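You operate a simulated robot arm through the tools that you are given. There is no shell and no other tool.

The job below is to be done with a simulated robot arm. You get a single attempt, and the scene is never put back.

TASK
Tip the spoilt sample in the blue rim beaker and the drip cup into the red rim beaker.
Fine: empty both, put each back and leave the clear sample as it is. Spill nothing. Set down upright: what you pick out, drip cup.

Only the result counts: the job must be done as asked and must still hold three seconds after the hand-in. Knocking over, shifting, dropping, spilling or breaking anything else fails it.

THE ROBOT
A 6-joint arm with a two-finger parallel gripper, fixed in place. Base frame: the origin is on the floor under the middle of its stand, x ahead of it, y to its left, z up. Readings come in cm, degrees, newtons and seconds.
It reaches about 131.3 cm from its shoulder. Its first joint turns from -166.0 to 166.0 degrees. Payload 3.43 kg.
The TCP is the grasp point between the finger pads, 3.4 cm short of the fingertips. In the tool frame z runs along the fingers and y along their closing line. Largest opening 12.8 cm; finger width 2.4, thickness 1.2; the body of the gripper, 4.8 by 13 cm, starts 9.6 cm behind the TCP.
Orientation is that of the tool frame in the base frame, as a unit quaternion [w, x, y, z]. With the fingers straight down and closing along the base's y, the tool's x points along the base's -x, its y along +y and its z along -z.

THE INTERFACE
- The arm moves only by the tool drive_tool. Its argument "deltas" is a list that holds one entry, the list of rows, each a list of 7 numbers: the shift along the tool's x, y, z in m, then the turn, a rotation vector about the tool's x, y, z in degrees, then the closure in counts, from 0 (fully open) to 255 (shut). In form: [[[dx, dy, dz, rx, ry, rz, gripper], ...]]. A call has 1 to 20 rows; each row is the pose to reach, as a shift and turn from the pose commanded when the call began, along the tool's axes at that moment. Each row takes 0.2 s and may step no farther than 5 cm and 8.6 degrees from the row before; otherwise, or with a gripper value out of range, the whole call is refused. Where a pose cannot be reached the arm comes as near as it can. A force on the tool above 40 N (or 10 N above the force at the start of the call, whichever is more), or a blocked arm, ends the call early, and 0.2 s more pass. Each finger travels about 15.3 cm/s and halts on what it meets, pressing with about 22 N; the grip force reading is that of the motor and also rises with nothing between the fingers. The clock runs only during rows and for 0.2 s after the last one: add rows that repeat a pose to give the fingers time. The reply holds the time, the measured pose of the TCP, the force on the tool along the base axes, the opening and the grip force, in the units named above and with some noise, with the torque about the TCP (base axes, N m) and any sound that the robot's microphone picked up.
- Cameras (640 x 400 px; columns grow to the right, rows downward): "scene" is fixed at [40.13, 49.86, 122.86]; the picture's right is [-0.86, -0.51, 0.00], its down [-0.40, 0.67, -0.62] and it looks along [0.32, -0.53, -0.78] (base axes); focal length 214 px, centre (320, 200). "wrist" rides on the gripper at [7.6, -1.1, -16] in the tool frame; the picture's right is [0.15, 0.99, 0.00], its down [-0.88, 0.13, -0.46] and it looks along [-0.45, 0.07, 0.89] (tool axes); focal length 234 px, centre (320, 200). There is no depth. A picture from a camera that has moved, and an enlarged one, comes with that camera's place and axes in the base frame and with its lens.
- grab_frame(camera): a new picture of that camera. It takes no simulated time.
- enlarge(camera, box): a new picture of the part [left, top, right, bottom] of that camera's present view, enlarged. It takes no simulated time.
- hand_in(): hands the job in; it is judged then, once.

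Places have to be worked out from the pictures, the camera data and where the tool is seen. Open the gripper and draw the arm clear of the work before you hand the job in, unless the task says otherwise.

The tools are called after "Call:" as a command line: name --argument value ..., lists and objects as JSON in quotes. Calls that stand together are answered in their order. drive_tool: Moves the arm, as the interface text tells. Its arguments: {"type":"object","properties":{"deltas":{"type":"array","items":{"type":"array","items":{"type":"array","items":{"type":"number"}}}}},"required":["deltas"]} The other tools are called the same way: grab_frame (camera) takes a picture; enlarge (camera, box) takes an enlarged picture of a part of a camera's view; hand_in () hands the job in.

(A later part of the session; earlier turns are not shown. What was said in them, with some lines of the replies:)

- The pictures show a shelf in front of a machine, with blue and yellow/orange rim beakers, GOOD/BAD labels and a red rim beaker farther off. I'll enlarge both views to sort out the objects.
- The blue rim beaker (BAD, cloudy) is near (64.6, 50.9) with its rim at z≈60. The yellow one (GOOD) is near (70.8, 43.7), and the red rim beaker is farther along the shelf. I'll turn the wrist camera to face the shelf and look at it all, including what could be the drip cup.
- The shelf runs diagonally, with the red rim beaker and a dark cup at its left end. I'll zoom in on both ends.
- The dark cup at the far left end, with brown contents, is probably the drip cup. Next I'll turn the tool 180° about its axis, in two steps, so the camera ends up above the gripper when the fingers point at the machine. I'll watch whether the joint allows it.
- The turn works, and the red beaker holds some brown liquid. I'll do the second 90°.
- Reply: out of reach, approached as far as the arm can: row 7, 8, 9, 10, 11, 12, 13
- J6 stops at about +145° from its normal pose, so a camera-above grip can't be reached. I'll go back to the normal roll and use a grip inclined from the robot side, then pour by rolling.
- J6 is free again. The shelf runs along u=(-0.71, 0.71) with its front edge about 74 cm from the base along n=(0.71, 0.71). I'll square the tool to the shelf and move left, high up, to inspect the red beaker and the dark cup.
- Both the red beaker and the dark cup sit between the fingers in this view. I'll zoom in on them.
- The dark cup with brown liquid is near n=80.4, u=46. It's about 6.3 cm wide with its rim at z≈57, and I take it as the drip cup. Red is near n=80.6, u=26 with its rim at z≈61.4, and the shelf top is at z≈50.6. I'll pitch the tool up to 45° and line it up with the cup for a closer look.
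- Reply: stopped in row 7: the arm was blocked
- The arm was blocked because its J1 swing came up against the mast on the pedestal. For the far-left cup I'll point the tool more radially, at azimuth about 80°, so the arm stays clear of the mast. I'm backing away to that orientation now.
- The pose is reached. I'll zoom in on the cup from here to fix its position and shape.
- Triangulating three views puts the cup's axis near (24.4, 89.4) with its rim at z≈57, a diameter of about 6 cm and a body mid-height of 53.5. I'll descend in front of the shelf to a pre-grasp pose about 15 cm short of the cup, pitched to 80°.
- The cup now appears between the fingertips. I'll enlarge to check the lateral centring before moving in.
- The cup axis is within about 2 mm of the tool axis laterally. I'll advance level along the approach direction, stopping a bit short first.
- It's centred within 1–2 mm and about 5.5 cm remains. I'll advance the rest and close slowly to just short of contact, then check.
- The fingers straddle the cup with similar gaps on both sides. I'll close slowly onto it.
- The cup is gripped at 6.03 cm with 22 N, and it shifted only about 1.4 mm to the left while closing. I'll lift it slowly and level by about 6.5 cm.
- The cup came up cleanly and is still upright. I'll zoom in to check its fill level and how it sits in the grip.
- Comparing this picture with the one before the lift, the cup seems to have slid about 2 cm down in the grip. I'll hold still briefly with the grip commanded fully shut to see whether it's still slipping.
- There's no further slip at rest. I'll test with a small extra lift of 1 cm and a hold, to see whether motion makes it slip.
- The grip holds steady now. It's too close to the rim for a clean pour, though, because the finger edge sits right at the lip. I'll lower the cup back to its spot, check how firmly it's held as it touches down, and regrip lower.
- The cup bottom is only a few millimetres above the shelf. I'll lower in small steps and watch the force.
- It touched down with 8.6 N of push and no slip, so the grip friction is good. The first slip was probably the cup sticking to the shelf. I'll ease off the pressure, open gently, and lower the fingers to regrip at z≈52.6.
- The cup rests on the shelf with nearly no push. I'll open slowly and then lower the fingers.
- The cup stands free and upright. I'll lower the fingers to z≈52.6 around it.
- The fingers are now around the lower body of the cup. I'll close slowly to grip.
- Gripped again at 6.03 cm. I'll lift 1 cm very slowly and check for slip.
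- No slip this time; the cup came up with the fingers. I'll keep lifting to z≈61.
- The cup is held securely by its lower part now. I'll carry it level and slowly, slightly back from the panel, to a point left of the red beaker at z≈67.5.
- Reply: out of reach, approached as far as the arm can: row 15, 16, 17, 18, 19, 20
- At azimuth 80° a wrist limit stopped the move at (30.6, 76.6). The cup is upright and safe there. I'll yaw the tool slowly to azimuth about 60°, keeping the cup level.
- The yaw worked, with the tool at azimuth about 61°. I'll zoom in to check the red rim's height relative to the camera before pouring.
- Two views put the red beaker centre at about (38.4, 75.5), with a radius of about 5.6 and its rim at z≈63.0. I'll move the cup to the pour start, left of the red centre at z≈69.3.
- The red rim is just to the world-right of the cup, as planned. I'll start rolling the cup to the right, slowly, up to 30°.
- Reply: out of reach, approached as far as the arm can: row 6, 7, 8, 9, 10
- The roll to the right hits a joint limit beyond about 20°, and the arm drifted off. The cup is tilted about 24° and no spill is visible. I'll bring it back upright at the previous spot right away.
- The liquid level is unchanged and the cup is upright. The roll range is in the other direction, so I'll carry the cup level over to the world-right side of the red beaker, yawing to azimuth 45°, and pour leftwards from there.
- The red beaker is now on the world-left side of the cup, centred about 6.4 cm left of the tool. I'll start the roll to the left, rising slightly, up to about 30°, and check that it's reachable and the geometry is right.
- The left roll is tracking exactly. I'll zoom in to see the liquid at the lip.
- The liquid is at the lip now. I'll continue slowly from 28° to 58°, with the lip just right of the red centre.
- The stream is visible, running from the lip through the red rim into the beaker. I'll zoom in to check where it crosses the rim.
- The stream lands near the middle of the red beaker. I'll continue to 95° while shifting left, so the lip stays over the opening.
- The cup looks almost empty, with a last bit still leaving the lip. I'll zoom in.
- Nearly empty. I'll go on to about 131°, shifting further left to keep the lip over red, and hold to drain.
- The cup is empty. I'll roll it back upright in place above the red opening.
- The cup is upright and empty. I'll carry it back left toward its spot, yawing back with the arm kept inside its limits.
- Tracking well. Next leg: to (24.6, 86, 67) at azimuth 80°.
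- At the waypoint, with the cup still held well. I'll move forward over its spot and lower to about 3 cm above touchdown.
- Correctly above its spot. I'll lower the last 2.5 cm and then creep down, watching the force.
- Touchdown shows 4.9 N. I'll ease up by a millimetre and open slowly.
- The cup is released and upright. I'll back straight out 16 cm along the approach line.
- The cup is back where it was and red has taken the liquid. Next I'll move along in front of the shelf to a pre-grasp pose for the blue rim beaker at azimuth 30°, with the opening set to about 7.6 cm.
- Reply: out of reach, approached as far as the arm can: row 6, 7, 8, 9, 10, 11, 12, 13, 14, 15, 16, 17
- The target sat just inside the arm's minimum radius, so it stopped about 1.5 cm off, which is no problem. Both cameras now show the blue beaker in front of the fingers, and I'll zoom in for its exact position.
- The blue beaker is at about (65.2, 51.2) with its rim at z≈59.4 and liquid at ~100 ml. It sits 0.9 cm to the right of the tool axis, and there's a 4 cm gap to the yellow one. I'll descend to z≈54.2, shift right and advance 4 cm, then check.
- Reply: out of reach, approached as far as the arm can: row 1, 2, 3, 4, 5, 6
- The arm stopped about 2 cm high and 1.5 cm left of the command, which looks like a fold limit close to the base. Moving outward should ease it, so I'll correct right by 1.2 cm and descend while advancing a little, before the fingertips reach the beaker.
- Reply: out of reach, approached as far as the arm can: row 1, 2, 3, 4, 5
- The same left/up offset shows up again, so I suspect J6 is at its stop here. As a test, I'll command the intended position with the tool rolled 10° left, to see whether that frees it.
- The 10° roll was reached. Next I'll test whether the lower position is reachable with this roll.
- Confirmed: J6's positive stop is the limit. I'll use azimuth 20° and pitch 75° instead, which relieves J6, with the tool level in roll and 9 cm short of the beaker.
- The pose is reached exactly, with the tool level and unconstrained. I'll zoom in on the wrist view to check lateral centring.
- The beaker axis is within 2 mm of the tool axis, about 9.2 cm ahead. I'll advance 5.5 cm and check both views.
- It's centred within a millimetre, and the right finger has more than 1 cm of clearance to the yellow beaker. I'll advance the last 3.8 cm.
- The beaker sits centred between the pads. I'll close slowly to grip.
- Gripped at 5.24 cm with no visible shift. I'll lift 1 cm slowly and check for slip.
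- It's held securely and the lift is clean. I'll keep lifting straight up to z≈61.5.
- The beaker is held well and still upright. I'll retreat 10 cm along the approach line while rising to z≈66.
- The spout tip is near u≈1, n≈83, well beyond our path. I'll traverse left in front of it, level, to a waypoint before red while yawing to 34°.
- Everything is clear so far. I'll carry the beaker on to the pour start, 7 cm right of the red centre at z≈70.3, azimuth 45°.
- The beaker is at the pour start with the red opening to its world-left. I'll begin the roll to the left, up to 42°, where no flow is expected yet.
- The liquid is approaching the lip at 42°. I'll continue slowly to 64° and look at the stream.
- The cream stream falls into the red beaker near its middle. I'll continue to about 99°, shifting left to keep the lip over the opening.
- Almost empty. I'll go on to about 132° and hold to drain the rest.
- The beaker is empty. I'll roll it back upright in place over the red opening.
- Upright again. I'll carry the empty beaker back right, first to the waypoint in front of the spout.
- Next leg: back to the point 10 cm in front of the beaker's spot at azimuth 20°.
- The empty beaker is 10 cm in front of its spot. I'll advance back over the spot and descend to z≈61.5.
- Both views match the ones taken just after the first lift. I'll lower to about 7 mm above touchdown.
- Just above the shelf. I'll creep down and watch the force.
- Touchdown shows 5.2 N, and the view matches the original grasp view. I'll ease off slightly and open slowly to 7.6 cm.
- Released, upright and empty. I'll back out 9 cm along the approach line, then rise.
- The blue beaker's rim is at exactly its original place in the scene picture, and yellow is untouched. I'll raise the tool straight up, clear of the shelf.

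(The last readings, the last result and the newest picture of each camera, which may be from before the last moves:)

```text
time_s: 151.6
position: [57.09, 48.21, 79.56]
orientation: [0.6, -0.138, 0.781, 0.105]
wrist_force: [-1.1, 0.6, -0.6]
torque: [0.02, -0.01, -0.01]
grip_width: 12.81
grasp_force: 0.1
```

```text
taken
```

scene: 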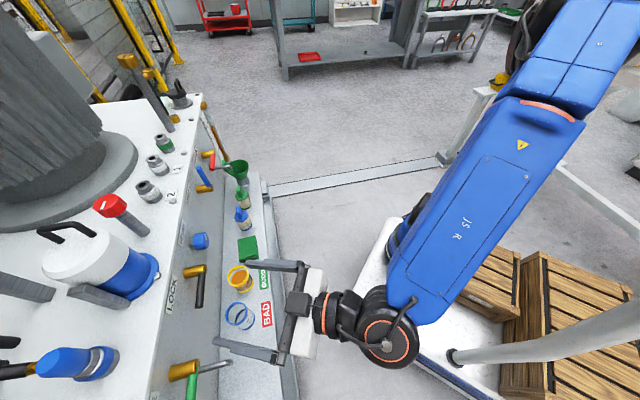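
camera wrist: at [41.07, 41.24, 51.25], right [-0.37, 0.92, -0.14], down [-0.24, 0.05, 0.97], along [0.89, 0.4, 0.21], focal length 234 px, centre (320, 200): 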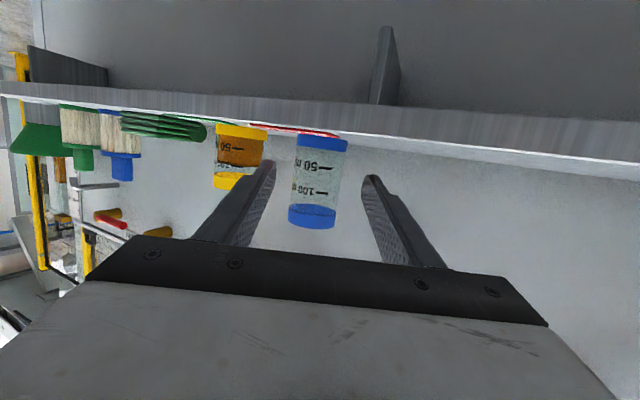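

I'll tilt the camera down and pull back toward the robot, to inspect the red beaker and drip cup area for spills.

Call:
drive_tool --deltas '[[[-0.0054, 0.0118, -0.0206, -2.5, 6.2, -2.1, 0], [-0.0107, 0.0236, -0.0411, -5, 12.3, -4.1, 0], [-0.0161, 0.0353, -0.0617, -7.5, 18.5, -6.2, 0], [-0.0215, 0.0471, -0.0822, -10, 24.7, -8.3, 0], [-0.0268, 0.0589, -0.1028, -12.4, 30.8, -10.3, 0], [-0.0322, 0.0707, -0.1233, -14.9, 37, -12.4, 0], [-0.0375, 0.0824, -0.1439, -17.4, 43.1, -14.4, 0], [-0.0429, 0.0942, -0.1644, -19.9, 49.3, -16.5, 0], [-0.0429, 0.0942, -0.1644, -19.9, 49.3, -16.5, 0]]]'

Call:
grab_frame --camera "wrist"

Call:
grab_frame --camera "scene"

```text
time_s: 153.6
position: [39.81, 52.04, 87.94]
orientation: [0.198, -0.375, 0.902, 0.084]
wrist_force: [-0.1, -0.7, -0.3]
torque: [-0.02, 0.0, 0.04]
grip_width: 12.78
grasp_force: 0.1
```

```text
taken
camera wrist: at [31.13, 41.68, 99.1], right [-0.79, 0.6, -0.06], down [0.34, 0.52, 0.78], along [0.5, 0.6, -0.62], focal length 234 px, centre (320, 200)
```

wrist: 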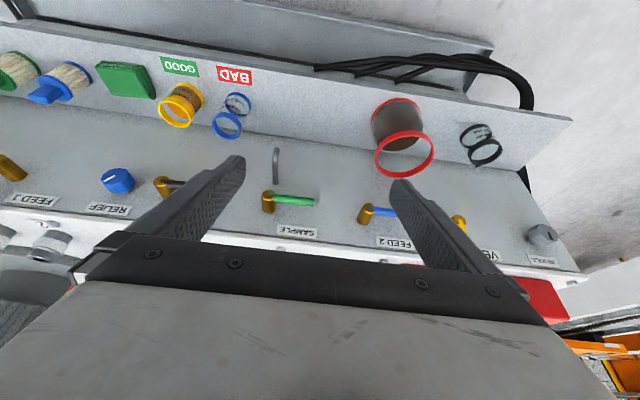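

```text
taken
```

scene: 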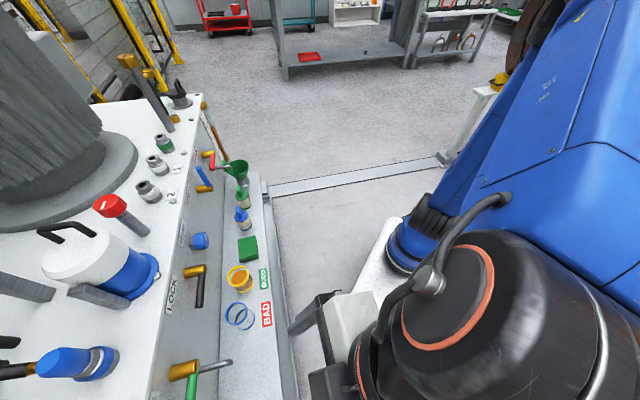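

The whole shelf is in view. I'll zoom in to look for drips and check both containers.

Call:
enlarge --camera "wrist" --box '[350, 70, 580, 210]'

Call:
enlarge --camera "wrist" --box '[130, 40, 390, 200]'

Call:
enlarge --camera "wrist" --box '[450, 110, 520, 175]'

```text
2.78 times, centred on (465, 140) of wrist
camera zoom: at [31.13, 41.68, 99.1], right [-0.79, 0.6, -0.06], down [0.34, 0.52, 0.78], along [0.5, 0.6, -0.62], focal length 652 px, centre (-84, 367)
```

zoom: 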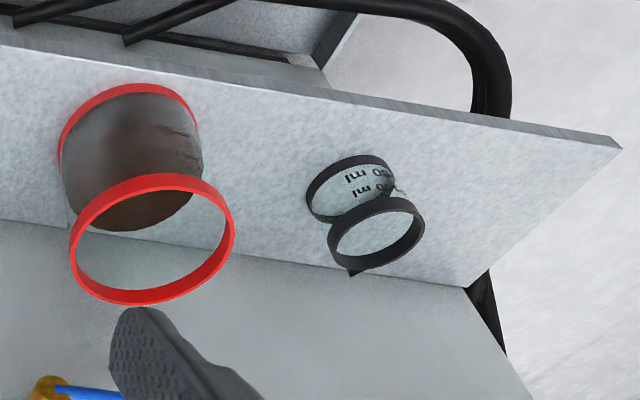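

```text
2.46 times, centred on (260, 120) of wrist
camera zoom: at [31.13, 41.68, 99.1], right [-0.79, 0.6, -0.06], down [0.34, 0.52, 0.78], along [0.5, 0.6, -0.62], focal length 576 px, centre (468, 397)
```

zoom: 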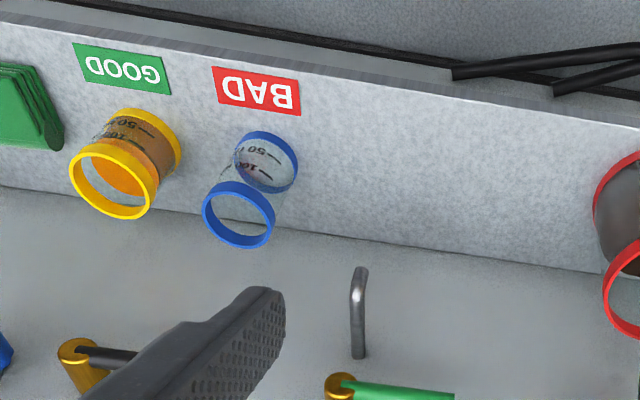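

```text
6.15 times, centred on (485, 142) of wrist
camera zoom: at [31.13, 41.68, 99.1], right [-0.79, 0.6, -0.06], down [0.34, 0.52, 0.78], along [0.5, 0.6, -0.62], focal length 1441 px, centre (-695, 554)
```

zoom: 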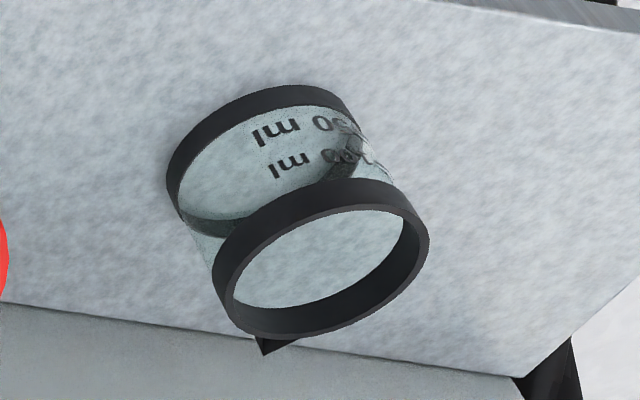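

No spills are visible anywhere. The drip cup and the blue beaker are empty and upright at their original spots, the yellow sample is untouched, and red holds the waste. The gripper is open and the arm is clear, so I'm handing in.

Call:
hand_in

```text
The job is handed in.
```

I emptied both the blue rim beaker and the drip cup into the red rim beaker, set each back upright in its place, and handed the job in. The reply only confirmed the hand-in, so I don't know yet how it was judged.

- **Emptied:** both looked empty in the final pictures, and I saw no liquid on the shelf.
- **Positions:** the blue beaker's rim is at the same spot in the scene picture as before, and the drip cup measured within about 3 mm of its original place.
- **Clear sample:** the yellow rim beaker (GOOD) was not touched.
- **Drip cup identity:** nothing on it is labelled, so I took the small dark-rimmed cup with brown liquid at the left end of the shelf to be the drip cup.
- **Two bumps along the way:** early on, the arm was stopped once, apparently by the mast on its own pedestal. On the first lift, the drip cup slid about 2 cm in the grip, so I set it down and gripped it again lower. I saw no spill from either.

The gripper is open and the arm is clear of the shelf.
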